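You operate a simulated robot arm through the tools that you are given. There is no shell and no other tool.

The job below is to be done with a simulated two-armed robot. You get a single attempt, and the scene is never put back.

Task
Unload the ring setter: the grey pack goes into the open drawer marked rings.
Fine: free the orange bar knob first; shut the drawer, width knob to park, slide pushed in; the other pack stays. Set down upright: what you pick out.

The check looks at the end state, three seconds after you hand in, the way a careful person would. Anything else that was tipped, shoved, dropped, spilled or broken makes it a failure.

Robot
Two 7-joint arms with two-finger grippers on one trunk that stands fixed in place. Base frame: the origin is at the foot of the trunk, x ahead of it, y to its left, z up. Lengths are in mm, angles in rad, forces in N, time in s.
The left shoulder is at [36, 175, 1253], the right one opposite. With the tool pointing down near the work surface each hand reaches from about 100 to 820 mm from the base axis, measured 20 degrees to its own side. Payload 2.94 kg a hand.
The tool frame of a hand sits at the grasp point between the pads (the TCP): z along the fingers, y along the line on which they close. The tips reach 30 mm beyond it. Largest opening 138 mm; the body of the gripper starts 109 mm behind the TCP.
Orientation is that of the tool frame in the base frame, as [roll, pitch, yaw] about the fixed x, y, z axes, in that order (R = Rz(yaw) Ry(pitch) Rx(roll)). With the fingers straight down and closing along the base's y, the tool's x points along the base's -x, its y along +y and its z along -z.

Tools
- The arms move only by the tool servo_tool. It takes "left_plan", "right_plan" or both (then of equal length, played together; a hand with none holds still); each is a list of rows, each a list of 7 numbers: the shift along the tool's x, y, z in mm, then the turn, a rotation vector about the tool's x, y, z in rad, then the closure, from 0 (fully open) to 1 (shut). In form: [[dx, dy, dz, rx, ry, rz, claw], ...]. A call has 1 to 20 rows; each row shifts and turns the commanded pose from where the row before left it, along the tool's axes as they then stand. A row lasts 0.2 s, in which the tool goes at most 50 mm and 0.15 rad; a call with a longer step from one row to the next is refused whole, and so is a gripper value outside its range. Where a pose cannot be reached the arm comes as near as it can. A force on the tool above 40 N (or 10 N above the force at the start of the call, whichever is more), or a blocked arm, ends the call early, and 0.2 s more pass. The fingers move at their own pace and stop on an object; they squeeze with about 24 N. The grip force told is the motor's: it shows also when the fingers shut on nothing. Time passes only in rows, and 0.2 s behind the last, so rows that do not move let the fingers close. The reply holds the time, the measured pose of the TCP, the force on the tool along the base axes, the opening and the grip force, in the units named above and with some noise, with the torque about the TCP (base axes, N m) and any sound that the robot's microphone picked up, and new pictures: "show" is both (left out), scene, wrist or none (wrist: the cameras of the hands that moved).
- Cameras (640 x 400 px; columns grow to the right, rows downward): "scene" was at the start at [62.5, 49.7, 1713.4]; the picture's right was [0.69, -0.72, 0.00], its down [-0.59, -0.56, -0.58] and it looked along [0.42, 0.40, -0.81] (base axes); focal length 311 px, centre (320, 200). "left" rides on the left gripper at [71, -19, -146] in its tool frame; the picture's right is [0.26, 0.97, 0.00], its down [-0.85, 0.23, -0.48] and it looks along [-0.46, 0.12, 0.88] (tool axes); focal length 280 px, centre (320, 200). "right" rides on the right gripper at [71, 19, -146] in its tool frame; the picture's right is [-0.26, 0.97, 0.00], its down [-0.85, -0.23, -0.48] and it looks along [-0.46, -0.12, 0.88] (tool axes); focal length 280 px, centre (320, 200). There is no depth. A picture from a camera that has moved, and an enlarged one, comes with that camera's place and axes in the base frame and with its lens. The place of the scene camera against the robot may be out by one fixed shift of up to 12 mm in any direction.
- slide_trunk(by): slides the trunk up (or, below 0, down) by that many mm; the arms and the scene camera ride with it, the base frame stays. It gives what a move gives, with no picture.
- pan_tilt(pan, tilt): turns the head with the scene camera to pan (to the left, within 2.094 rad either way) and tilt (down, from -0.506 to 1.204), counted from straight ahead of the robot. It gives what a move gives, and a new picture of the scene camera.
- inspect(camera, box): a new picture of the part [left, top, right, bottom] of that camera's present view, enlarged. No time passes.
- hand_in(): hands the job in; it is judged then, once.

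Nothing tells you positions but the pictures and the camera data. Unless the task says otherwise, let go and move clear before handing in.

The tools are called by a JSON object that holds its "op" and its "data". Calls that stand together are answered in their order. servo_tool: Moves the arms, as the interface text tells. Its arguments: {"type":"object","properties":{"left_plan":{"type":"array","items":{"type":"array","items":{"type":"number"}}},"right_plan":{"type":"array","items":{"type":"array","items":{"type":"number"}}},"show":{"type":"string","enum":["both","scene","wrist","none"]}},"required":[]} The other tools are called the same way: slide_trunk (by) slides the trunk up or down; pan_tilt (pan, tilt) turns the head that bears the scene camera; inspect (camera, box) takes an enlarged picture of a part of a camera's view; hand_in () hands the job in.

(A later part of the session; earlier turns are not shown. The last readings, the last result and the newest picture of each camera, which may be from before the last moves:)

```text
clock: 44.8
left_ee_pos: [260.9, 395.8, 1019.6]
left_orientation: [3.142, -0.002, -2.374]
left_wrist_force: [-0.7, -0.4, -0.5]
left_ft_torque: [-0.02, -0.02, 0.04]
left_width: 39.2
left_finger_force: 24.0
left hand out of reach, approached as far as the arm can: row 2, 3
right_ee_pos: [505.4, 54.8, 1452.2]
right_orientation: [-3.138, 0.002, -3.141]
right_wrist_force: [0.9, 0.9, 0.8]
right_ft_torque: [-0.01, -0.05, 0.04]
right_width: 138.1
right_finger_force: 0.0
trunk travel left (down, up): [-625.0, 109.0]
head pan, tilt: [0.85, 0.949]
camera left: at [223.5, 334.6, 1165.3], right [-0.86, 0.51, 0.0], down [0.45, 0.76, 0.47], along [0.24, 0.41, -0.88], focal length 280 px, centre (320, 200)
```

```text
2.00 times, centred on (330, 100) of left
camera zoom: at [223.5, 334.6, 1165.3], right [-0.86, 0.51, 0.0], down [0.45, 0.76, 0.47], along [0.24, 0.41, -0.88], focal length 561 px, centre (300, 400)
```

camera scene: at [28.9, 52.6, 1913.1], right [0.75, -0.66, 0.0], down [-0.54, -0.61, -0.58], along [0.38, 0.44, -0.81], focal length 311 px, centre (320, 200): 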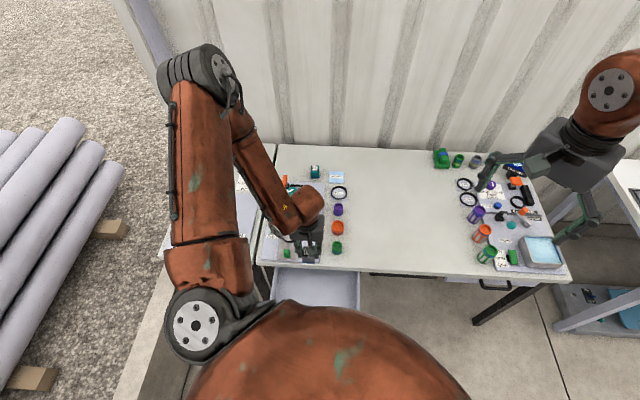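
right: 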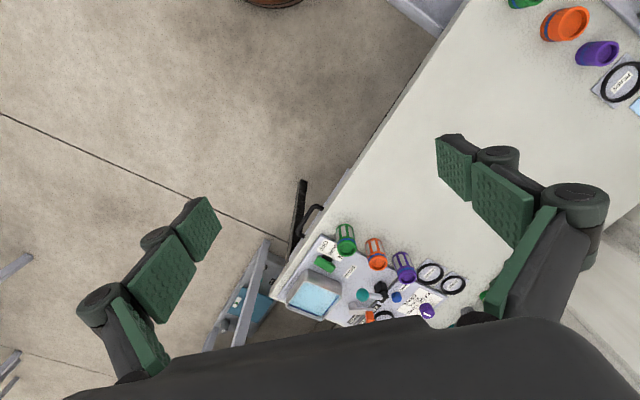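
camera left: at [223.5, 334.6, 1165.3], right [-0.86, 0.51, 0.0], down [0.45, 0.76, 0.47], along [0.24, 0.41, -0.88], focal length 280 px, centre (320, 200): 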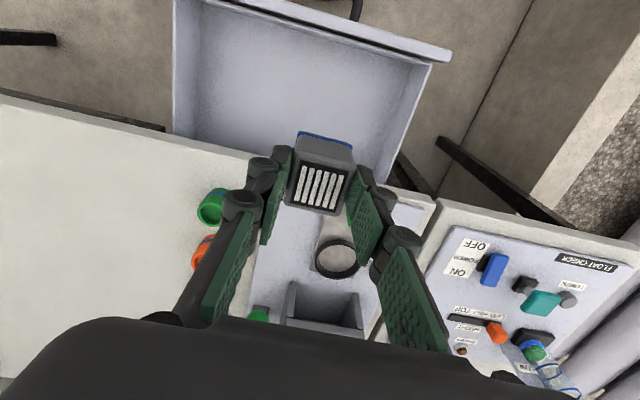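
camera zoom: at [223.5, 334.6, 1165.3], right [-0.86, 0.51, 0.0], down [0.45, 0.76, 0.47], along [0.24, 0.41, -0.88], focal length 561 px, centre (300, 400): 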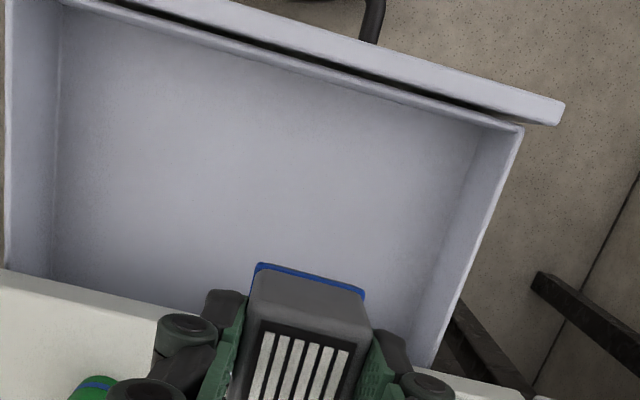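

The hand is over the exposed drawer, whose rim is near z 755 and floor near 675. I'll lower straight down inside it, stopping short of the floor first.

{"op": "servo_tool", "data": {"left_plan": [[0, 0, 30, 0, 0, 0, 1], [0, 0, 35, 0, 0, 0, 1], [0, 0, 35, 0, 0, 0, 1], [0, 0, 35, 0, 0, 0, 1], [0, 0, 35, 0, 0, 0, 1], [0, 0, 30, 0, 0, 0, 1], [0, 0, 25, 0, 0, 0, 1], [0, 0, 20, 0, 0, 0, 1]], "show": "both"}}

{"op": "inspect", "data": {"camera": "left", "box": [170, 0, 490, 200]}}

{"op": "inspect", "data": {"camera": "scene", "box": [240, 220, 380, 320]}}

```text
clock: 46.6
left_ee_pos: [252.7, 429.9, 1013.3]
left_orientation: [3.14, 0.0, -2.372]
left_wrist_force: [-0.1, 0.3, -0.5]
left_ft_torque: [-0.01, 0.02, -0.01]
left_width: 39.2
left_finger_force: 24.8
left hand out of reach, approached as far as the arm can: row 1, 2, 3, 4, 5, 6, 7, 8
right_ee_pos: [507.2, 52.7, 1450.3]
right_orientation: [-3.141, -0.002, -3.14]
right_wrist_force: [1.3, 0.1, 0.0]
right_ft_torque: [0.04, 0.01, 0.0]
right_width: 138.2
right_finger_force: 0.1
trunk travel left (down, up): [-625.0, 109.0]
head pan, tilt: [0.85, 0.949]
camera scene: at [25.2, 54.0, 1913.1], right [0.75, -0.66, 0.0], down [-0.54, -0.61, -0.58], along [0.38, 0.44, -0.81], focal length 311 px, centre (320, 200)
camera left: at [215.0, 368.9, 1157.7], right [-0.86, 0.51, 0.0], down [0.45, 0.75, 0.48], along [0.24, 0.41, -0.88], focal length 280 px, centre (320, 200)
```

scene: 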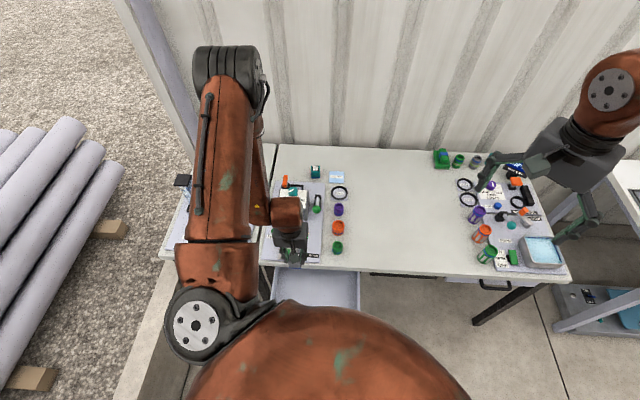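
left: 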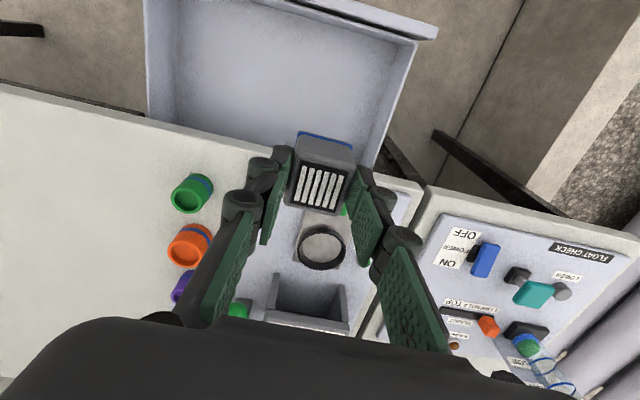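

```text
2.00 times, centred on (330, 100) of left
camera zoom: at [215.0, 368.9, 1157.7], right [-0.86, 0.51, 0.0], down [0.45, 0.75, 0.48], along [0.24, 0.41, -0.88], focal length 561 px, centre (300, 400)
```

zoom: 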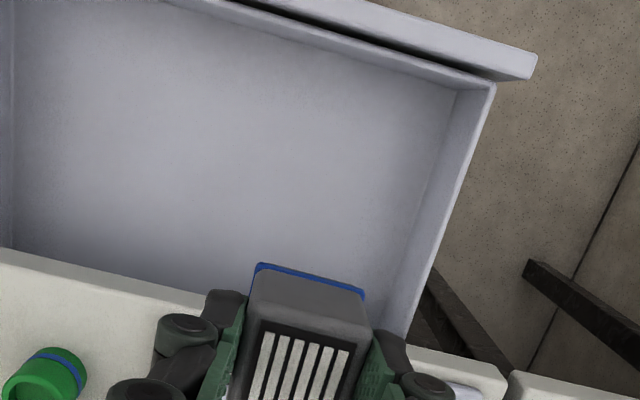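

```text
4.00 times, centred on (310, 270) of scene
camera zoom: at [25.2, 54.0, 1913.1], right [0.75, -0.66, 0.0], down [-0.54, -0.61, -0.58], along [0.38, 0.44, -0.81], focal length 1244 px, centre (360, -80)
```

zoom: 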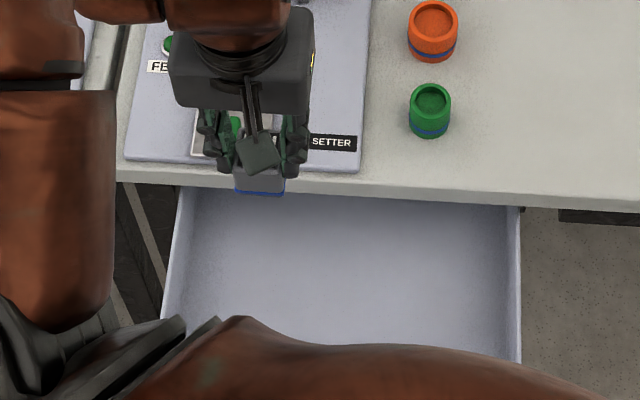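

The arm's fold limits it here, but this spot (u −134, v 480 in the table's frame) lies well inside the drawer opening. I'll lower the pack straight down with the trunk instead, in stages.

{"op": "slide_trunk", "data": {"by": -180}}

{"op": "servo_tool", "data": {"left_plan": [[0, 0, 0, 0, 0, 0, 1]], "show": "both"}}

{"op": "inspect", "data": {"camera": "left", "box": [170, 0, 490, 200]}}

{"op": "inspect", "data": {"camera": "scene", "box": [220, 180, 380, 300]}}

```text
clock: 48.6
left_ee_pos: [253.3, 430.8, 831.0]
left_orientation: [3.141, 0.001, -2.373]
left_wrist_force: [-1.1, -0.4, 0.4]
left_ft_torque: [0.01, 0.0, -0.01]
left_width: 39.4
left_finger_force: 24.2
right_ee_pos: [507.7, 52.0, 1271.2]
right_orientation: [-3.141, 0.0, -3.141]
right_wrist_force: [-0.1, -0.1, 0.1]
right_ft_torque: [-0.01, 0.0, -0.02]
right_width: 137.9
right_finger_force: 0.1
trunk travel left (down, up): [-445.0, 289.0]
head pan, tilt: [0.85, 0.949]
```

```text
clock: 49.0
left_ee_pos: [254.1, 431.5, 831.2]
left_orientation: [3.14, 0.001, -2.374]
left_wrist_force: [-0.2, 0.8, -0.4]
left_ft_torque: [0.01, 0.0, 0.0]
left_width: 39.1
left_finger_force: 24.1
right_ee_pos: [508.5, 52.0, 1270.7]
right_orientation: [-3.141, 0.0, -3.141]
right_wrist_force: [-0.1, -0.1, 0.4]
right_ft_torque: [-0.03, 0.0, 0.03]
right_width: 138.2
right_finger_force: 0.1
trunk travel left (down, up): [-445.0, 289.0]
head pan, tilt: [0.85, 0.949]
camera scene: at [51.4, 54.3, 1733.4], right [0.75, -0.66, 0.0], down [-0.54, -0.61, -0.58], along [0.38, 0.44, -0.81], focal length 311 px, centre (320, 200)
camera left: at [216.7, 369.5, 976.2], right [-0.86, 0.51, 0.0], down [0.45, 0.76, 0.48], along [0.24, 0.41, -0.88], focal length 280 px, centre (320, 200)
```

scene: 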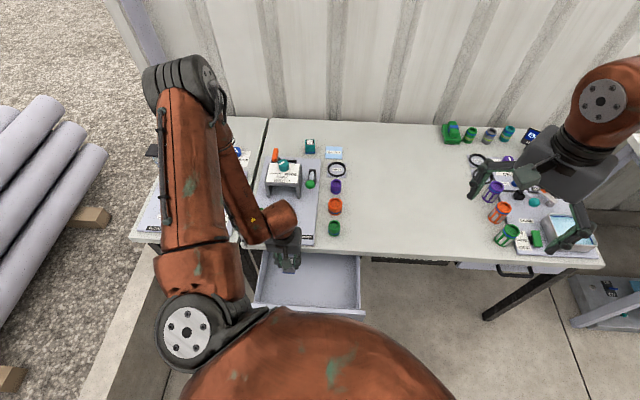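
left: 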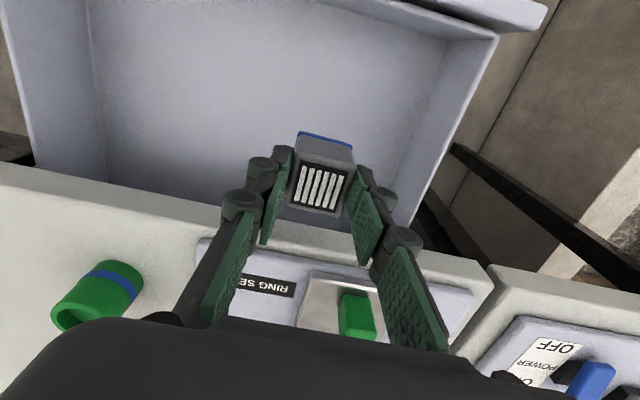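

```text
2.00 times, centred on (330, 100) of left
camera zoom: at [216.7, 369.5, 976.2], right [-0.86, 0.51, 0.0], down [0.45, 0.76, 0.48], along [0.24, 0.41, -0.88], focal length 561 px, centre (300, 400)
```

zoom: 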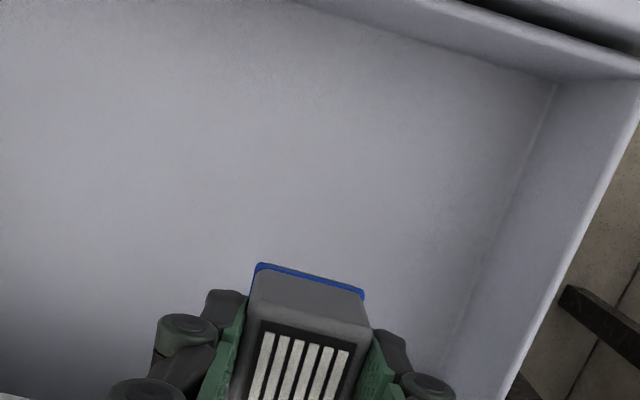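

```text
3.33 times, centred on (300, 240) of scene
camera zoom: at [51.4, 54.3, 1733.4], right [0.75, -0.66, 0.0], down [-0.54, -0.61, -0.58], along [0.38, 0.44, -0.81], focal length 1037 px, centre (387, 67)
```

zoom: 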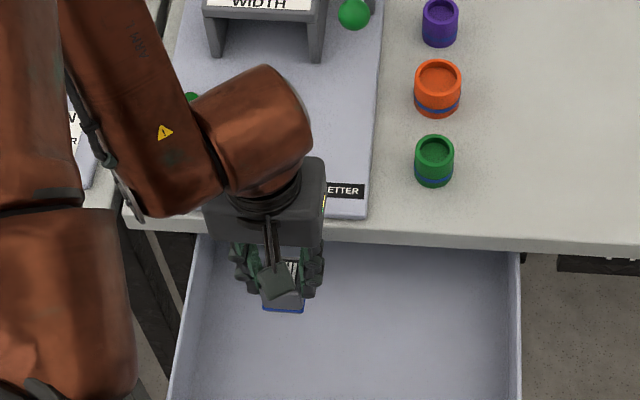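

{"op": "slide_trunk", "data": {"by": -75}}

{"op": "servo_tool", "data": {"left_plan": [[0, 0, 0, 0, 0, 0, 1]], "show": "both"}}

{"op": "inspect", "data": {"camera": "left", "box": [170, 0, 490, 200]}}

{"op": "inspect", "data": {"camera": "scene", "box": [220, 180, 380, 300]}}

```text
clock: 50.1
left_ee_pos: [253.9, 430.7, 756.5]
left_orientation: [3.141, 0.0, -2.373]
left_wrist_force: [-0.3, -0.7, -0.2]
left_ft_torque: [-0.02, 0.0, 0.01]
left_width: 38.9
left_finger_force: 23.9
right_ee_pos: [507.1, 52.5, 1196.2]
right_orientation: [3.139, 0.001, -3.141]
right_wrist_force: [-0.4, -0.1, 0.3]
right_ft_torque: [0.01, 0.02, 0.06]
right_width: 138.1
right_finger_force: 0.0
trunk travel left (down, up): [-370.0, 364.0]
head pan, tilt: [0.85, 0.949]
```

```text
clock: 50.5
left_ee_pos: [253.5, 430.9, 755.7]
left_orientation: [3.14, 0.0, -2.374]
left_wrist_force: [0.4, -0.6, -0.2]
left_ft_torque: [0.02, -0.02, -0.01]
left_width: 39.1
left_finger_force: 24.5
right_ee_pos: [507.9, 53.2, 1197.5]
right_orientation: [-3.141, -0.001, 3.141]
right_wrist_force: [-0.5, 0.0, -0.1]
right_ft_torque: [0.0, -0.01, 0.0]
right_width: 138.0
right_finger_force: 0.0
trunk travel left (down, up): [-370.0, 364.0]
head pan, tilt: [0.85, 0.949]
camera scene: at [79.8, 54.4, 1658.3], right [0.75, -0.66, 0.0], down [-0.54, -0.61, -0.58], along [0.38, 0.44, -0.81], focal length 311 px, centre (320, 200)
camera left: at [216.7, 369.5, 901.2], right [-0.86, 0.51, 0.0], down [0.45, 0.76, 0.48], along [0.24, 0.41, -0.88], focal length 280 px, centre (320, 200)
```

scene: 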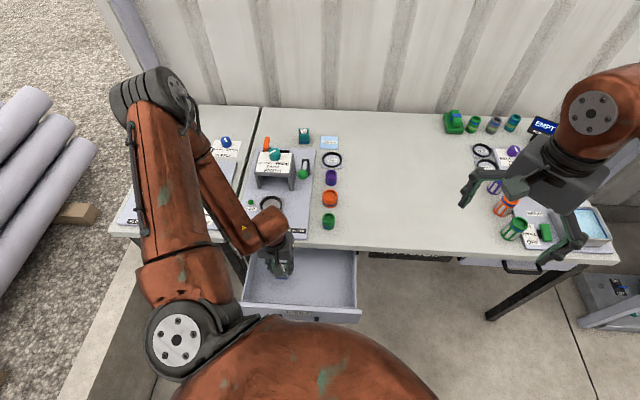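
left: 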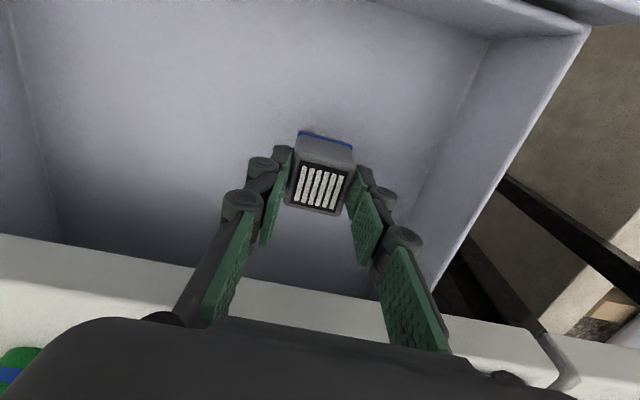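

```text
2.00 times, centred on (330, 100) of left
camera zoom: at [216.7, 369.5, 901.2], right [-0.86, 0.51, 0.0], down [0.45, 0.76, 0.48], along [0.24, 0.41, -0.88], focal length 561 px, centre (300, 400)
```

zoom: 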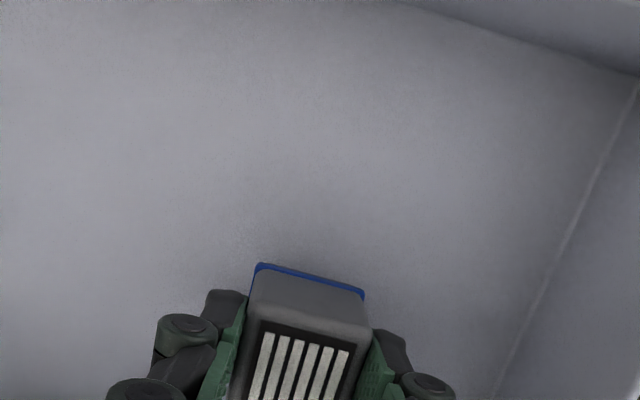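

```text
3.33 times, centred on (300, 240) of scene
camera zoom: at [79.8, 54.4, 1658.3], right [0.75, -0.66, 0.0], down [-0.54, -0.61, -0.58], along [0.38, 0.44, -0.81], focal length 1037 px, centre (387, 67)
```

zoom: 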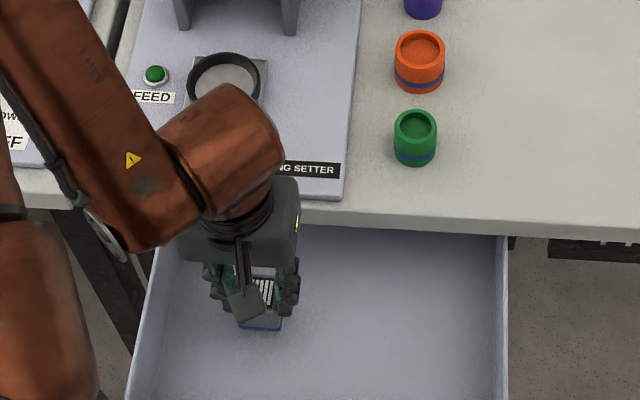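

{"op": "slide_trunk", "data": {"by": -8}}

{"op": "slide_trunk", "data": {"by": -4}}

{"op": "slide_trunk", "data": {"by": -3}}

```text
clock: 51.0
left_ee_pos: [253.5, 430.3, 747.2]
left_orientation: [3.138, -0.001, -2.374]
left_wrist_force: [0.2, 0.2, -1.0]
left_ft_torque: [0.02, -0.01, 0.02]
left_width: 39.1
left_finger_force: 24.2
right_ee_pos: [506.8, 52.3, 1188.1]
right_orientation: [-3.141, 0.0, -3.141]
right_wrist_force: [-0.5, -0.4, 0.1]
right_ft_torque: [0.03, -0.02, 0.01]
right_width: 138.1
right_finger_force: 0.1
trunk travel left (down, up): [-362.0, 372.0]
head pan, tilt: [0.85, 0.949]
```

```text
clock: 51.6
left_ee_pos: [252.7, 431.4, 743.8]
left_orientation: [3.139, 0.001, -2.372]
left_wrist_force: [0.0, -0.2, -1.4]
left_ft_torque: [0.02, -0.04, 0.02]
left_width: 39.2
left_finger_force: 24.2
right_ee_pos: [506.9, 52.2, 1183.8]
right_orientation: [3.14, 0.0, 3.14]
right_wrist_force: [-0.1, 0.9, 0.1]
right_ft_torque: [0.01, 0.03, 0.0]
right_width: 138.0
right_finger_force: 0.0
trunk travel left (down, up): [-358.0, 376.0]
head pan, tilt: [0.85, 0.949]
```

```text
clock: 52.1
left_ee_pos: [253.6, 430.6, 740.8]
left_orientation: [3.14, -0.001, -2.374]
left_wrist_force: [0.3, -0.7, -1.1]
left_ft_torque: [-0.01, -0.03, -0.03]
left_width: 39.3
left_finger_force: 24.1
right_ee_pos: [508.3, 53.0, 1181.3]
right_orientation: [-3.141, -0.001, 3.141]
right_wrist_force: [-0.5, 0.1, 0.2]
right_ft_torque: [0.02, -0.01, 0.0]
right_width: 138.1
right_finger_force: 0.0
trunk travel left (down, up): [-355.0, 379.0]
head pan, tilt: [0.85, 0.949]
```

{"op": "slide_trunk", "data": {"by": -3}}

{"op": "slide_trunk", "data": {"by": -3}}

{"op": "slide_trunk", "data": {"by": -3}}

```text
clock: 52.6
left_ee_pos: [253.5, 429.9, 738.6]
left_orientation: [3.14, 0.001, -2.373]
left_wrist_force: [0.3, 0.0, 0.2]
left_ft_torque: [-0.01, 0.0, 0.03]
left_width: 39.3
left_finger_force: 23.9
right_ee_pos: [506.3, 52.0, 1178.7]
right_orientation: [-3.141, -0.003, -3.141]
right_wrist_force: [-0.7, -1.1, 0.3]
right_ft_torque: [-0.01, 0.01, 0.0]
right_width: 138.1
right_finger_force: 0.0
trunk travel left (down, up): [-352.0, 382.0]
head pan, tilt: [0.85, 0.949]
```

```text
clock: 53.1
left_ee_pos: [253.4, 431.0, 735.1]
left_orientation: [3.139, 0.001, -2.373]
left_wrist_force: [1.1, 0.3, -0.1]
left_ft_torque: [0.03, -0.01, -0.03]
left_width: 39.4
left_finger_force: 23.7
right_ee_pos: [507.6, 52.6, 1175.0]
right_orientation: [-3.14, -0.003, -3.141]
right_wrist_force: [-0.2, -0.4, -0.7]
right_ft_torque: [0.0, 0.02, -0.02]
right_width: 138.0
right_finger_force: 0.1
trunk travel left (down, up): [-349.0, 385.0]
head pan, tilt: [0.85, 0.949]
```

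```text
clock: 53.7
left_ee_pos: [252.8, 429.6, 731.7]
left_orientation: [-3.141, 0.002, -2.376]
left_wrist_force: [-2.6, 4.3, 23.2]
left_ft_torque: [0.12, 0.16, 0.02]
left_width: 39.2
left_finger_force: 24.4
right_ee_pos: [507.5, 51.5, 1173.0]
right_orientation: [3.141, 0.0, -3.14]
right_wrist_force: [-0.3, -0.2, -0.9]
right_ft_torque: [0.0, -0.01, 0.02]
right_width: 138.0
right_finger_force: 0.0
trunk travel left (down, up): [-346.0, 388.0]
head pan, tilt: [0.85, 0.949]
```

The pack has touched the drawer floor. I'll ease off slightly, open the fingers, then rise straight up.

{"op": "slide_trunk", "data": {"by": 1.5}}

{"op": "servo_tool", "data": {"left_plan": [[0, 0, 0, 0, 0, 0, 0.6], [0, 0, 0, 0, 0, 0, 0.5], [0, 0, 0, 0, 0, 0, 0.5]], "show": "wrist"}}

{"op": "inspect", "data": {"camera": "left", "box": [220, 80, 420, 280]}}

```text
clock: 54.2
left_ee_pos: [253.0, 431.6, 734.5]
left_orientation: [3.139, -0.003, -2.373]
left_wrist_force: [0.2, 0.5, -0.4]
left_ft_torque: [-0.03, 0.0, 0.01]
left_width: 39.2
left_finger_force: 23.9
right_ee_pos: [507.1, 52.2, 1172.9]
right_orientation: [-3.141, -0.002, 3.141]
right_wrist_force: [-0.5, -0.6, -0.9]
right_ft_torque: [0.02, 0.03, -0.01]
right_width: 137.9
right_finger_force: 0.0
trunk travel left (down, up): [-348.0, 387.0]
head pan, tilt: [0.85, 0.949]
```

```text
clock: 55.0
left_ee_pos: [254.1, 430.5, 733.0]
left_orientation: [3.139, -0.001, -2.372]
left_wrist_force: [-0.2, 0.4, -1.2]
left_ft_torque: [0.01, 0.0, 0.0]
left_width: 69.1
left_finger_force: 0.0
right_ee_pos: [508.2, 52.7, 1172.5]
right_orientation: [-3.141, -0.001, 3.141]
right_wrist_force: [0.5, -0.8, -0.1]
right_ft_torque: [0.01, -0.01, 0.0]
right_width: 138.0
right_finger_force: 0.2
trunk travel left (down, up): [-348.0, 387.0]
head pan, tilt: [0.85, 0.949]
camera left: at [216.7, 369.5, 878.8], right [-0.86, 0.51, 0.0], down [0.45, 0.76, 0.48], along [0.24, 0.41, -0.88], focal length 280 px, centre (320, 200)
```

left: 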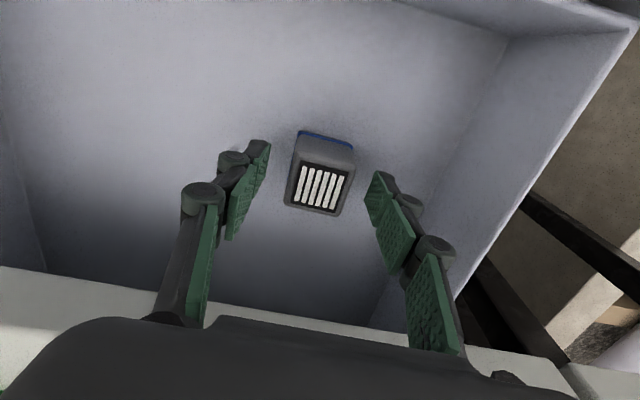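

```text
2.00 times, centred on (320, 180) of left
camera zoom: at [216.7, 369.5, 878.8], right [-0.86, 0.51, 0.0], down [0.45, 0.76, 0.48], along [0.24, 0.41, -0.88], focal length 561 px, centre (320, 240)
```

zoom: 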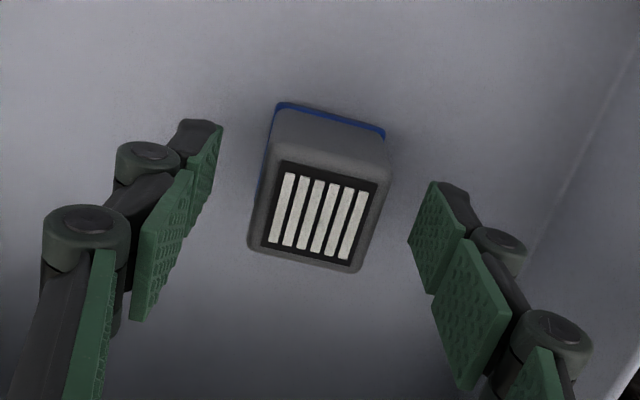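

It stands upright in the drawer. I'll raise the hand straight out with the trunk.

{"op": "slide_trunk", "data": {"by": 278}}

{"op": "servo_tool", "data": {"left_plan": [[0, 0, 0, 0, 0, 0, 0.5]], "show": "both"}}

{"op": "inspect", "data": {"camera": "left", "box": [120, 0, 460, 200]}}

```text
clock: 57.8
left_ee_pos: [253.6, 432.5, 1013.0]
left_orientation: [3.139, -0.002, -2.373]
left_wrist_force: [0.1, 0.1, 0.1]
left_ft_torque: [0.04, -0.01, 0.04]
left_width: 68.8
left_finger_force: 0.0
right_ee_pos: [508.2, 52.6, 1450.5]
right_orientation: [-3.141, -0.001, 3.141]
right_wrist_force: [1.1, -0.3, 0.4]
right_ft_torque: [-0.03, 0.04, 0.01]
right_width: 137.8
right_finger_force: 0.1
trunk travel left (down, up): [-626.0, 109.0]
head pan, tilt: [0.85, 0.949]
```

```text
clock: 58.2
left_ee_pos: [254.3, 431.9, 1013.0]
left_orientation: [3.14, -0.003, -2.375]
left_wrist_force: [-0.3, 0.5, 0.6]
left_ft_torque: [-0.02, 0.0, 0.01]
left_width: 69.1
left_finger_force: 0.0
right_ee_pos: [508.7, 53.2, 1452.3]
right_orientation: [3.141, -0.003, -3.141]
right_wrist_force: [-0.5, -0.4, -0.1]
right_ft_torque: [-0.03, -0.01, -0.02]
right_width: 138.2
right_finger_force: 0.1
trunk travel left (down, up): [-626.0, 109.0]
head pan, tilt: [0.85, 0.949]
camera scene: at [24.8, 54.1, 1913.6], right [0.75, -0.66, 0.0], down [-0.54, -0.61, -0.58], along [0.38, 0.44, -0.81], focal length 311 px, centre (320, 200)
camera left: at [216.8, 369.7, 1158.2], right [-0.86, 0.51, 0.0], down [0.45, 0.76, 0.48], along [0.24, 0.41, -0.88], focal length 280 px, centre (320, 200)
```

scene: 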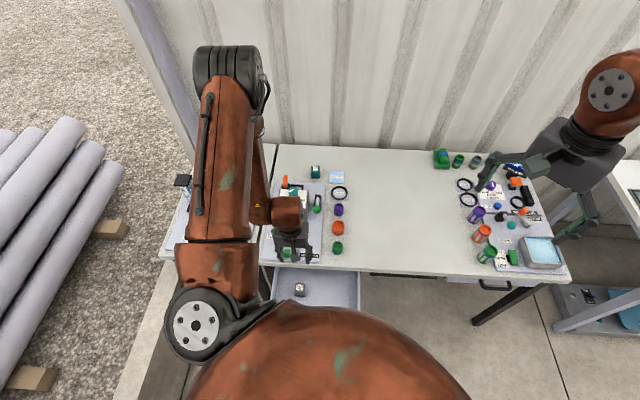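
left: 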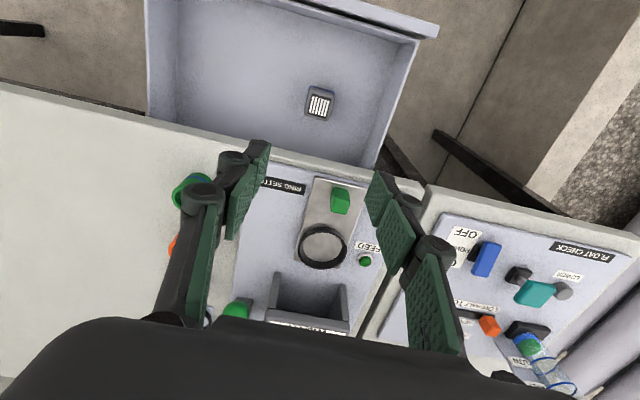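

```text
1.88 times, centred on (290, 100) of left
camera zoom: at [216.8, 369.7, 1158.2], right [-0.86, 0.51, 0.0], down [0.45, 0.76, 0.48], along [0.24, 0.41, -0.88], focal length 528 px, centre (376, 388)
```

zoom: 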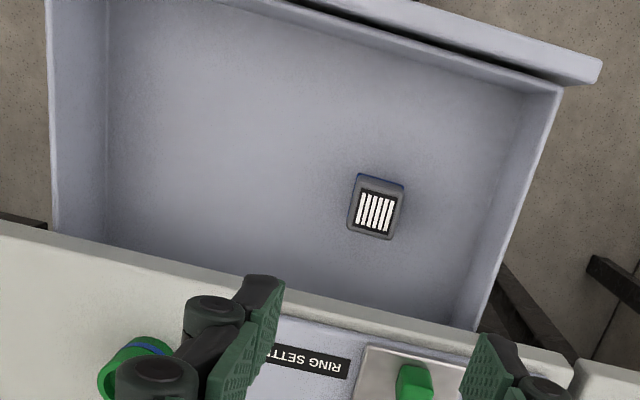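

The grey pack stands upright in the drawer. Next is the width knob, so I'll bring the left hand over the bridge to read the pointer and see the knob's axis.

{"op": "servo_tool", "data": {"left_plan": [[0, 0, -25, 0, 0, 0, 0.3], [-35.6, 6, -5, 0, 0, 0, 0.3], [-35.6, 6, -5, 0, 0, 0, 0.3], [-35.6, 6, -5, 0, 0, 0, 0.3], [-35.6, 6, 0, 0, 0, 0, 0.3], [-35.6, 6, 0, 0, 0, 0, 0.3], [-35.6, 6, 0, 0, 0, 0, 0.3], [-35.6, 6, 0, 0, 0, 0, 0.3], [-35.6, 6, 0, 0, 0, 0, 0.3], [-25, 6, 0, 0, 0, 0, 0.3]], "show": "both"}}

{"op": "inspect", "data": {"camera": "left", "box": [220, 40, 420, 240]}}

```text
clock: 60.4
left_ee_pos: [394.7, 657.7, 1083.0]
left_orientation: [3.14, 0.0, -2.375]
left_wrist_force: [0.2, -0.8, 0.8]
left_ft_torque: [0.01, 0.02, 0.01]
left_width: 96.9
left_finger_force: 0.2
left hand out of reach, approached as far as the arm can: row 8, 9, 10
right_ee_pos: [508.9, 49.9, 1451.6]
right_orientation: [3.139, -0.001, 3.141]
right_wrist_force: [1.0, 0.1, -0.2]
right_ft_torque: [0.01, 0.03, -0.02]
right_width: 138.0
right_finger_force: 0.1
trunk travel left (down, up): [-626.0, 109.0]
head pan, tilt: [0.85, 0.949]
camera scene: at [26.8, 52.5, 1913.6], right [0.75, -0.66, 0.0], down [-0.54, -0.61, -0.58], along [0.38, 0.44, -0.81], focal length 311 px, centre (320, 200)
camera left: at [357.4, 595.7, 1228.3], right [-0.86, 0.51, 0.0], down [0.45, 0.75, 0.48], along [0.24, 0.41, -0.88], focal length 280 px, centre (320, 200)
```

scene: 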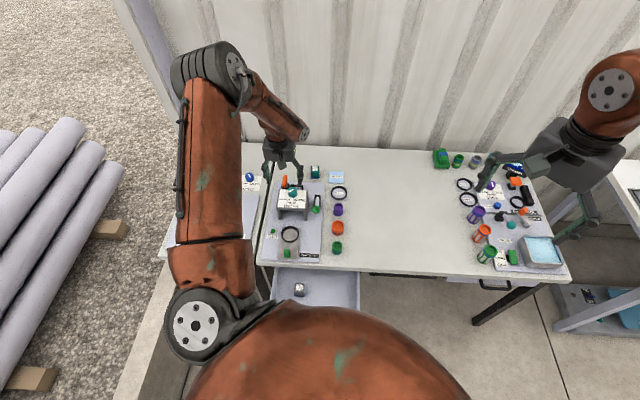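
left: 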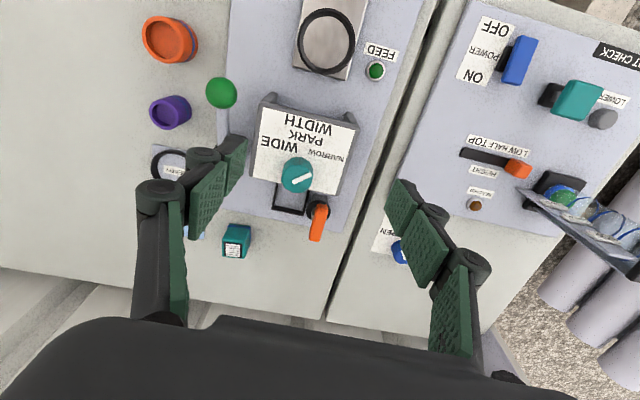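

```text
2.00 times, centred on (320, 140) of left
camera zoom: at [357.4, 595.7, 1228.3], right [-0.86, 0.51, 0.0], down [0.45, 0.75, 0.48], along [0.24, 0.41, -0.88], focal length 561 px, centre (320, 320)
```

zoom: 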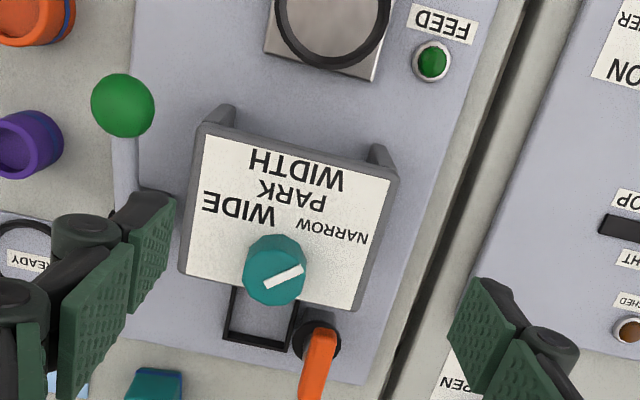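

The bridge top is level at z ≈ 900, with the knob centred near (449, 698) and its top at about 920. The pointer is at NARROW, about 53° left of front, and PARK is straight to the front. I'll lower the trunk back in steps and line the hand up over the knob, yawed so it can turn counter-clockwise.

{"op": "slide_trunk", "data": {"by": -100}}

{"op": "servo_tool", "data": {"left_plan": [[0, 0, -25, 0, 0, 0.13, 0.3], [0, 0, -25, 0, 0, 0.13, 0.3], [0, 0, -25, 0, 0, 0.13, 0.3], [0, 0, -5, 0, 0, 0.13, 0.3], [0, 0, 0, 0, 0, 0.13, 0.3], [0, 0, 0, 0, 0, 0.13, 0.3], [0, 0, 0, 0, 0, 0.145, 0.3]], "show": "none"}}

{"op": "slide_trunk", "data": {"by": -100}}

```text
clock: 61.7
left_ee_pos: [394.3, 657.9, 981.1]
left_orientation: [3.14, 0.001, -2.374]
left_wrist_force: [0.4, 0.0, -0.2]
left_ft_torque: [0.01, -0.03, 0.02]
left_width: 96.6
left_finger_force: 0.1
right_ee_pos: [508.8, 51.9, 1351.5]
right_orientation: [-3.141, -0.001, -3.141]
right_wrist_force: [-0.1, 0.8, -0.2]
right_ft_torque: [0.0, -0.03, -0.04]
right_width: 138.1
right_finger_force: 0.1
trunk travel left (down, up): [-526.0, 209.0]
head pan, tilt: [0.85, 0.949]
```

```text
clock: 63.3
left_ee_pos: [394.7, 658.4, 1060.5]
left_orientation: [3.141, -0.001, 2.98]
left_wrist_force: [0.2, -0.5, -0.1]
left_ft_torque: [-0.01, 0.01, 0.0]
left_width: 96.8
left_finger_force: 0.1
right_ee_pos: [506.8, 52.2, 1351.2]
right_orientation: [-3.141, -0.002, -3.141]
right_wrist_force: [0.2, 0.1, 0.7]
right_ft_torque: [0.03, 0.05, -0.02]
right_width: 138.1
right_finger_force: 0.2
trunk travel left (down, up): [-526.0, 209.0]
head pan, tilt: [0.85, 0.949]
```

```text
clock: 64.7
left_ee_pos: [393.3, 657.2, 961.6]
left_orientation: [3.141, -0.003, 2.984]
left_wrist_force: [-0.6, 0.0, 0.1]
left_ft_torque: [0.01, 0.01, 0.05]
left_width: 96.7
left_finger_force: 0.0
right_ee_pos: [507.6, 52.6, 1253.6]
right_orientation: [-3.141, 0.0, -3.14]
right_wrist_force: [-0.3, -0.3, -0.3]
right_ft_torque: [-0.02, -0.01, 0.0]
right_width: 138.2
right_finger_force: 0.1
trunk travel left (down, up): [-426.0, 309.0]
head pan, tilt: [0.85, 0.949]
```

{"op": "servo_tool", "data": {"left_plan": [[0, 0, -15, 0, 0, 0, 0.5], [-16.2, 16.3, 0, 0, 0, 0, 0.55], [-16.2, 16.3, 0, 0, 0, 0, 0.55], [-16.2, 16.3, 0, 0, 0, 0, 0.55], [0, 0, 0, 0, 0, 0, 0.55]], "show": "wrist"}}

{"op": "inspect", "data": {"camera": "left", "box": [220, 80, 420, 280]}}

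```text
clock: 65.8
left_ee_pos: [450.0, 698.4, 974.4]
left_orientation: [3.14, -0.002, 2.983]
left_wrist_force: [0.6, -0.2, 0.0]
left_ft_torque: [0.04, 0.01, 0.01]
left_width: 61.9
left_finger_force: 0.2
right_ee_pos: [507.0, 52.4, 1251.1]
right_orientation: [3.141, -0.001, 3.142]
right_wrist_force: [0.4, -0.5, 0.4]
right_ft_torque: [0.03, -0.02, 0.0]
right_width: 138.0
right_finger_force: 0.0
trunk travel left (down, up): [-426.0, 309.0]
head pan, tilt: [0.85, 0.949]
camera left: at [377.3, 692.6, 1119.7], right [-0.11, 0.99, 0.0], down [0.88, 0.09, 0.47], along [0.47, 0.05, -0.88], focal length 280 px, centre (320, 200)
```

left: 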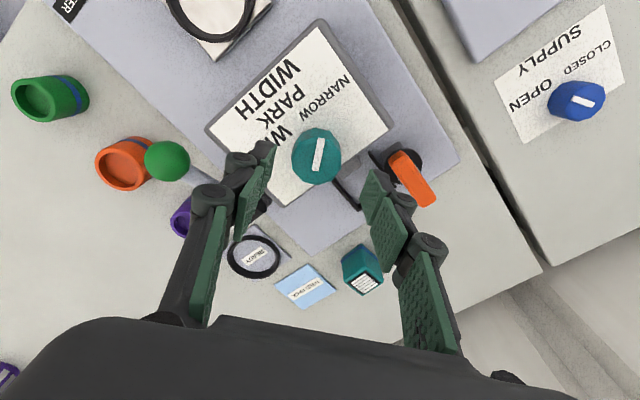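

```text
2.00 times, centred on (320, 180) of left
camera zoom: at [377.3, 692.6, 1119.7], right [-0.11, 0.99, 0.0], down [0.88, 0.09, 0.47], along [0.47, 0.05, -0.88], focal length 561 px, centre (320, 240)
```

zoom: 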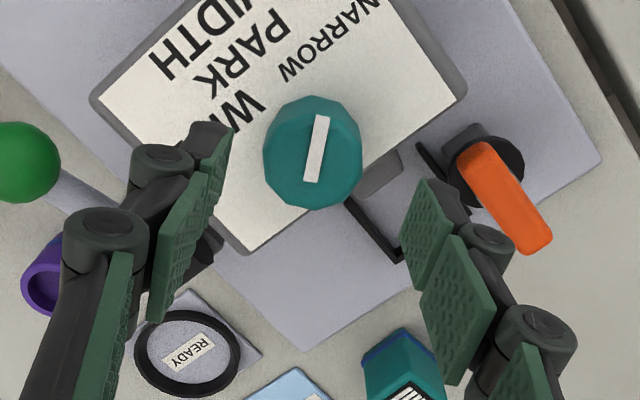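

{"op": "servo_tool", "data": {"left_plan": [[0, -1, 15, 0, 0, 0, 0.55], [0, 0, 15, 0, 0, 0, 0.55], [0, 0, 8, 0, 0, 0, 0.55], [0, 0, 0, 0, 0, 0, 0.9], [0, 0, 0, 0, 0, 0, 1], [0, 0, 0, 0, 0, 0, 1]], "show": "wrist"}}

{"op": "inspect", "data": {"camera": "left", "box": [220, 80, 420, 280]}}

```text
clock: 67.2
left_ee_pos: [449.2, 696.5, 936.6]
left_orientation: [-3.141, -0.001, 2.985]
left_wrist_force: [0.4, 2.3, -1.4]
left_ft_torque: [0.16, -0.09, 0.0]
left_width: 36.9
left_finger_force: 35.8
right_ee_pos: [508.4, 53.4, 1251.3]
right_orientation: [3.141, 0.0, 3.139]
right_wrist_force: [-0.2, -0.8, -0.3]
right_ft_torque: [-0.02, 0.02, -0.03]
right_width: 137.9
right_finger_force: 0.0
trunk travel left (down, up): [-426.0, 309.0]
head pan, tilt: [0.85, 0.949]
camera left: at [377.0, 690.0, 1081.5], right [-0.11, 0.99, 0.0], down [0.88, 0.09, 0.47], along [0.47, 0.05, -0.88], focal length 280 px, centre (320, 200)
```

left: 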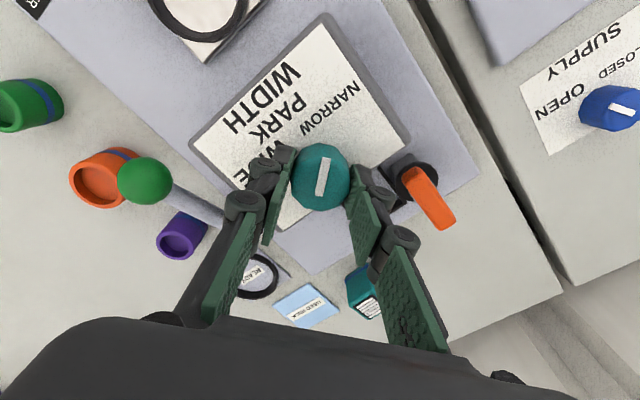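

```text
2.00 times, centred on (320, 180) of left
camera zoom: at [377.0, 690.0, 1081.5], right [-0.11, 0.99, 0.0], down [0.88, 0.09, 0.47], along [0.47, 0.05, -0.88], focal length 561 px, centre (320, 240)
```

zoom: 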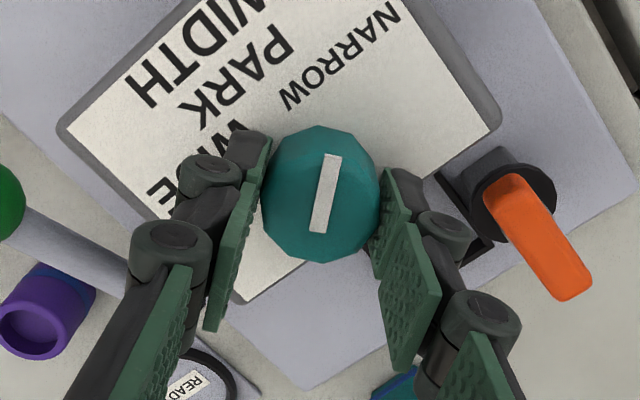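

{"op": "servo_tool", "data": {"left_plan": [[0, 0, 0, 0, 0, -0.1, 1], [0, 0, 0, 0, 0, -0.1, 1], [0, 0, 0, 0, 0, -0.1, 1], [0, 0, 0, 0, 0, -0.1, 1]], "show": "none"}}

{"op": "servo_tool", "data": {"left_plan": [[0, 0, 0, 0, 0, -0.1, 1], [0, 0, 0, 0, 0, -0.1, 1], [0, 0, 0, 0, 0, -0.1, 1], [0, 0, 0, 0, 0, -0.1, 1], [0, 0, 0, 0, 0, 0, 1]], "show": "wrist"}}

{"op": "inspect", "data": {"camera": "left", "box": [220, 80, 420, 280]}}

```text
clock: 68.2
left_ee_pos: [448.5, 696.2, 936.4]
left_orientation: [-3.14, -0.005, -2.898]
left_wrist_force: [-3.7, -4.5, -11.4]
left_ft_torque: [0.06, -0.77, -0.01]
left_width: 36.9
left_finger_force: 45.5
right_ee_pos: [508.6, 53.6, 1252.2]
right_orientation: [3.141, -0.002, 3.141]
right_wrist_force: [0.9, -0.9, -0.2]
right_ft_torque: [-0.02, 0.02, 0.02]
right_width: 137.7
right_finger_force: 0.1
trunk travel left (down, up): [-426.0, 309.0]
head pan, tilt: [0.85, 0.949]
```

```text
clock: 69.5
left_ee_pos: [449.5, 696.7, 935.6]
left_orientation: [-3.14, -0.006, -2.497]
left_wrist_force: [-6.1, -14.1, -17.0]
left_ft_torque: [-0.33, 0.26, 0.05]
left_width: 37.3
left_finger_force: 45.1
right_ee_pos: [508.0, 52.8, 1252.4]
right_orientation: [3.14, -0.001, -3.141]
right_wrist_force: [-0.2, -0.1, -0.2]
right_ft_torque: [0.0, 0.01, -0.02]
right_width: 138.1
right_finger_force: 0.0
trunk travel left (down, up): [-426.0, 309.0]
head pan, tilt: [0.85, 0.949]
camera left: at [405.3, 640.8, 1081.9], right [-0.79, 0.62, 0.0], down [0.54, 0.69, 0.47], along [0.29, 0.37, -0.88], focal length 280 px, centre (320, 200)
```

left: 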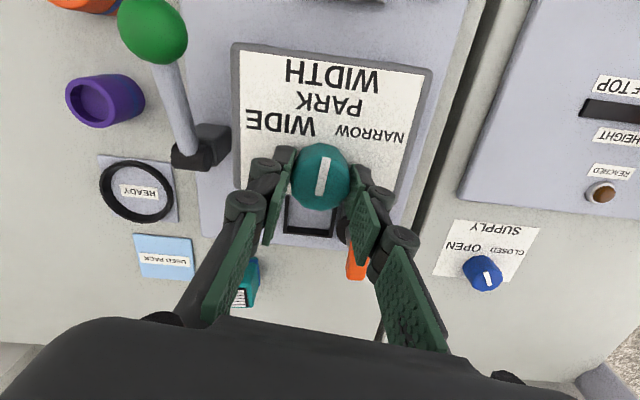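

```text
2.00 times, centred on (320, 180) of left
camera zoom: at [405.3, 640.8, 1081.9], right [-0.79, 0.62, 0.0], down [0.54, 0.69, 0.47], along [0.29, 0.37, -0.88], focal length 561 px, centre (320, 240)
```

zoom: 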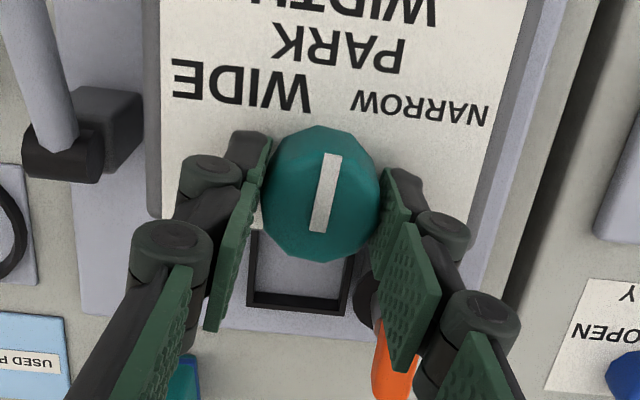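

{"op": "inspect", "data": {"camera": "left", "box": [285, 135, 355, 215]}}

```text
5.00 times, centred on (320, 175) of left
camera zoom: at [405.3, 640.8, 1081.9], right [-0.79, 0.62, 0.0], down [0.54, 0.69, 0.47], along [0.29, 0.37, -0.88], focal length 1402 px, centre (320, 325)
```

zoom: 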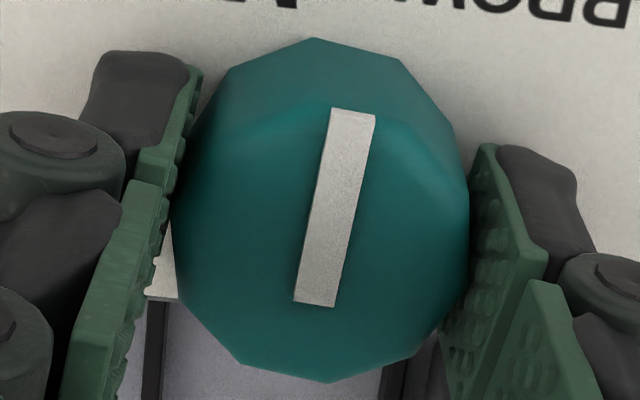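

{"op": "servo_tool", "data": {"left_plan": [[0, 0, 0, 0, 0, -0.03, 1], [0, 0, 0, 0, 0, 0, 1]], "show": "none"}}

{"op": "servo_tool", "data": {"left_plan": [[0, 0, 0, 0, 0, 0, 0.55], [0, 0, 0, 0, 0, 0, 0.55], [0, 0, -20, 0, 0, 0, 0.55], [0, 0, -30, 0, 0, 0, 0.55], [0, 0, -30, 0, 0, 0, 0.3], [0, 0, -30, 0, 0, 0, 0.2]], "show": "both"}}

{"op": "inspect", "data": {"camera": "left", "box": [240, 60, 400, 220]}}

{"op": "inspect", "data": {"camera": "scene", "box": [230, 130, 350, 250]}}

```text
clock: 70.0
left_ee_pos: [449.8, 697.5, 935.6]
left_orientation: [-3.14, -0.006, -2.469]
left_wrist_force: [-8.2, -14.6, -17.5]
left_ft_torque: [-0.53, 0.56, 0.05]
left_width: 37.1
left_finger_force: 45.3
right_ee_pos: [507.5, 52.4, 1252.9]
right_orientation: [-3.141, -0.001, -3.142]
right_wrist_force: [-0.1, 0.4, 0.4]
right_ft_torque: [-0.02, -0.05, 0.01]
right_width: 137.9
right_finger_force: 0.0
trunk travel left (down, up): [-426.0, 309.0]
head pan, tilt: [0.85, 0.949]
```

```text
clock: 71.5
left_ee_pos: [446.2, 695.3, 1047.4]
left_orientation: [3.14, -0.002, -2.47]
left_wrist_force: [0.0, -0.1, -0.3]
left_ft_torque: [0.03, -0.04, 0.01]
left_width: 110.3
left_finger_force: 0.2
right_ee_pos: [506.3, 51.9, 1251.5]
right_orientation: [-3.141, -0.001, 3.141]
right_wrist_force: [0.2, -0.6, -0.2]
right_ft_torque: [0.02, 0.0, 0.01]
right_width: 138.1
right_finger_force: 0.1
trunk travel left (down, up): [-426.0, 309.0]
head pan, tilt: [0.85, 0.949]
camera scene: at [57.4, 53.5, 1713.9], right [0.75, -0.66, 0.0], down [-0.54, -0.61, -0.58], along [0.38, 0.44, -0.81], focal length 311 px, centre (320, 200)
camera left: at [403.5, 637.9, 1193.4], right [-0.81, 0.59, 0.0], down [0.52, 0.71, 0.48], along [0.28, 0.38, -0.88], focal length 280 px, centre (320, 200)
```

scene: 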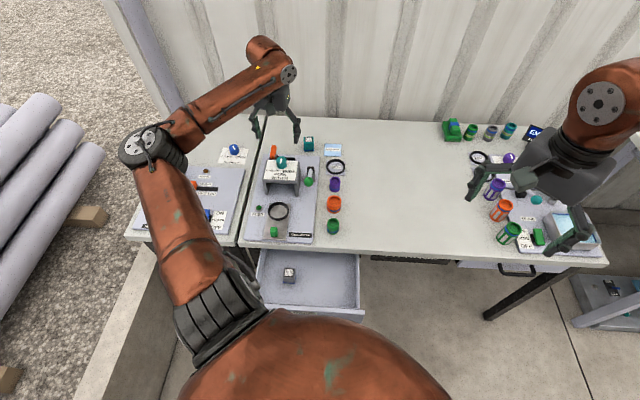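
left: 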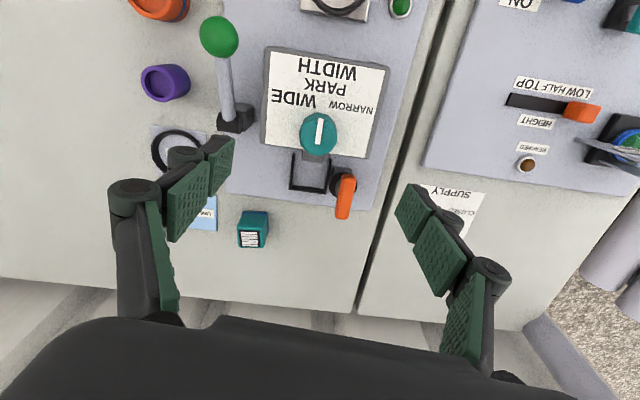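

```text
2.50 times, centred on (320, 140) of left
camera zoom: at [403.5, 637.9, 1193.4], right [-0.81, 0.59, 0.0], down [0.52, 0.71, 0.48], along [0.28, 0.38, -0.88], focal length 701 px, centre (320, 350)
```

zoom: 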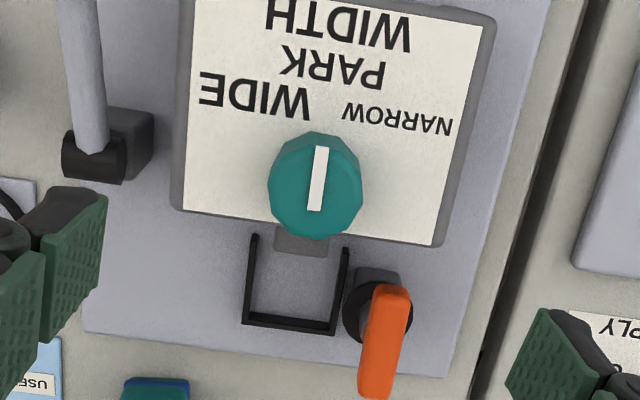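

```text
3.33 times, centred on (290, 190) of scene
camera zoom: at [57.4, 53.5, 1713.9], right [0.75, -0.66, 0.0], down [-0.54, -0.61, -0.58], along [0.38, 0.44, -0.81], focal length 1037 px, centre (420, 233)
```

zoom: 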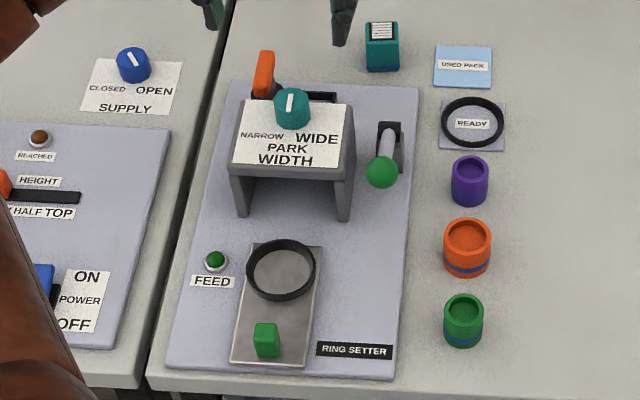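

The width pointer now lines up with PARK, parallel to the bridge sides within about a degree. Next is the slide: I'll bring the left hand above its green knob near (283, 531).

{"op": "servo_tool", "data": {"left_plan": [[32.8, -3.9, 0, 0, 0, 0, 0.3], [32.8, -3.9, 0, 0, 0, 0, 0.3], [32.8, -3.9, 0, 0, 0, 0, 0.4], [32.8, -3.9, 0, 0, 0, 0, 0.5], [32.8, -3.9, 0, 0, 0, 0, 0.5], [32.8, -3.9, 20, 0, 0, 0, 0.5], [32.8, -3.9, 20, 0, 0, -0.1, 0.5], [0, 0, 20, 0, 0, 0, 0.5]], "show": "both"}}

{"op": "inspect", "data": {"camera": "left", "box": [220, 60, 420, 260]}}

```text
clock: 73.2
left_ee_pos: [286.3, 533.3, 985.1]
left_orientation: [3.139, -0.001, -2.367]
left_wrist_force: [0.2, 0.3, 0.5]
left_ft_torque: [-0.02, 0.0, 0.0]
left_width: 68.7
left_finger_force: 0.0
right_ee_pos: [507.3, 54.0, 1250.7]
right_orientation: [-3.142, 0.0, -3.14]
right_wrist_force: [-0.1, -0.7, -0.9]
right_ft_torque: [-0.02, -0.01, 0.01]
right_width: 137.8
right_finger_force: 0.0
trunk travel left (down, up): [-426.0, 309.0]
head pan, tilt: [0.85, 0.949]
camera scene: at [58.2, 55.0, 1713.8], right [0.75, -0.66, 0.0], down [-0.54, -0.61, -0.58], along [0.38, 0.44, -0.81], focal length 311 px, centre (320, 200)
camera left: at [249.7, 471.7, 1131.6], right [-0.86, 0.51, 0.0], down [0.45, 0.76, 0.48], along [0.24, 0.41, -0.88], focal length 280 px, centre (320, 200)
```

scene: 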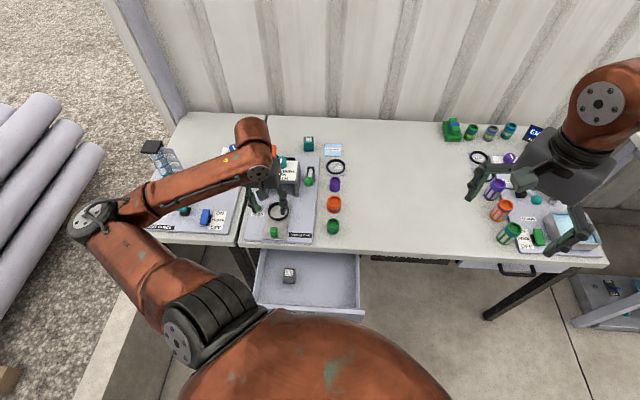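
left: 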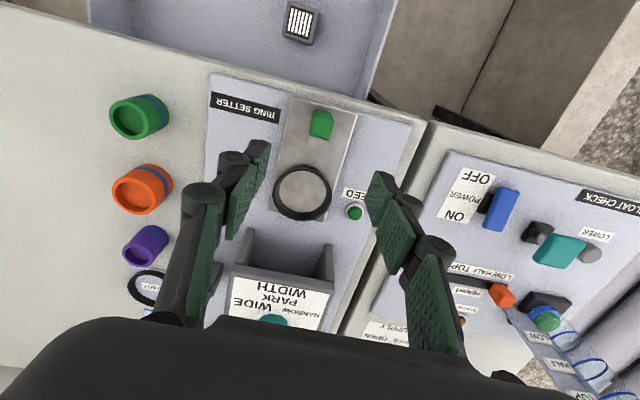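

```text
2.00 times, centred on (320, 160) of left
camera zoom: at [249.7, 471.7, 1131.6], right [-0.86, 0.51, 0.0], down [0.45, 0.76, 0.48], along [0.24, 0.41, -0.88], focal length 561 px, centre (320, 280)
```

zoom: 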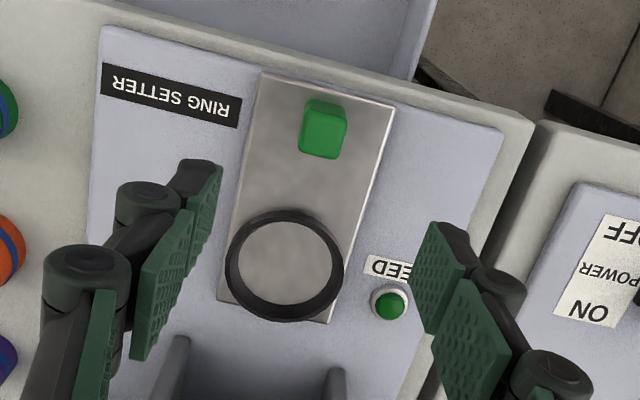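

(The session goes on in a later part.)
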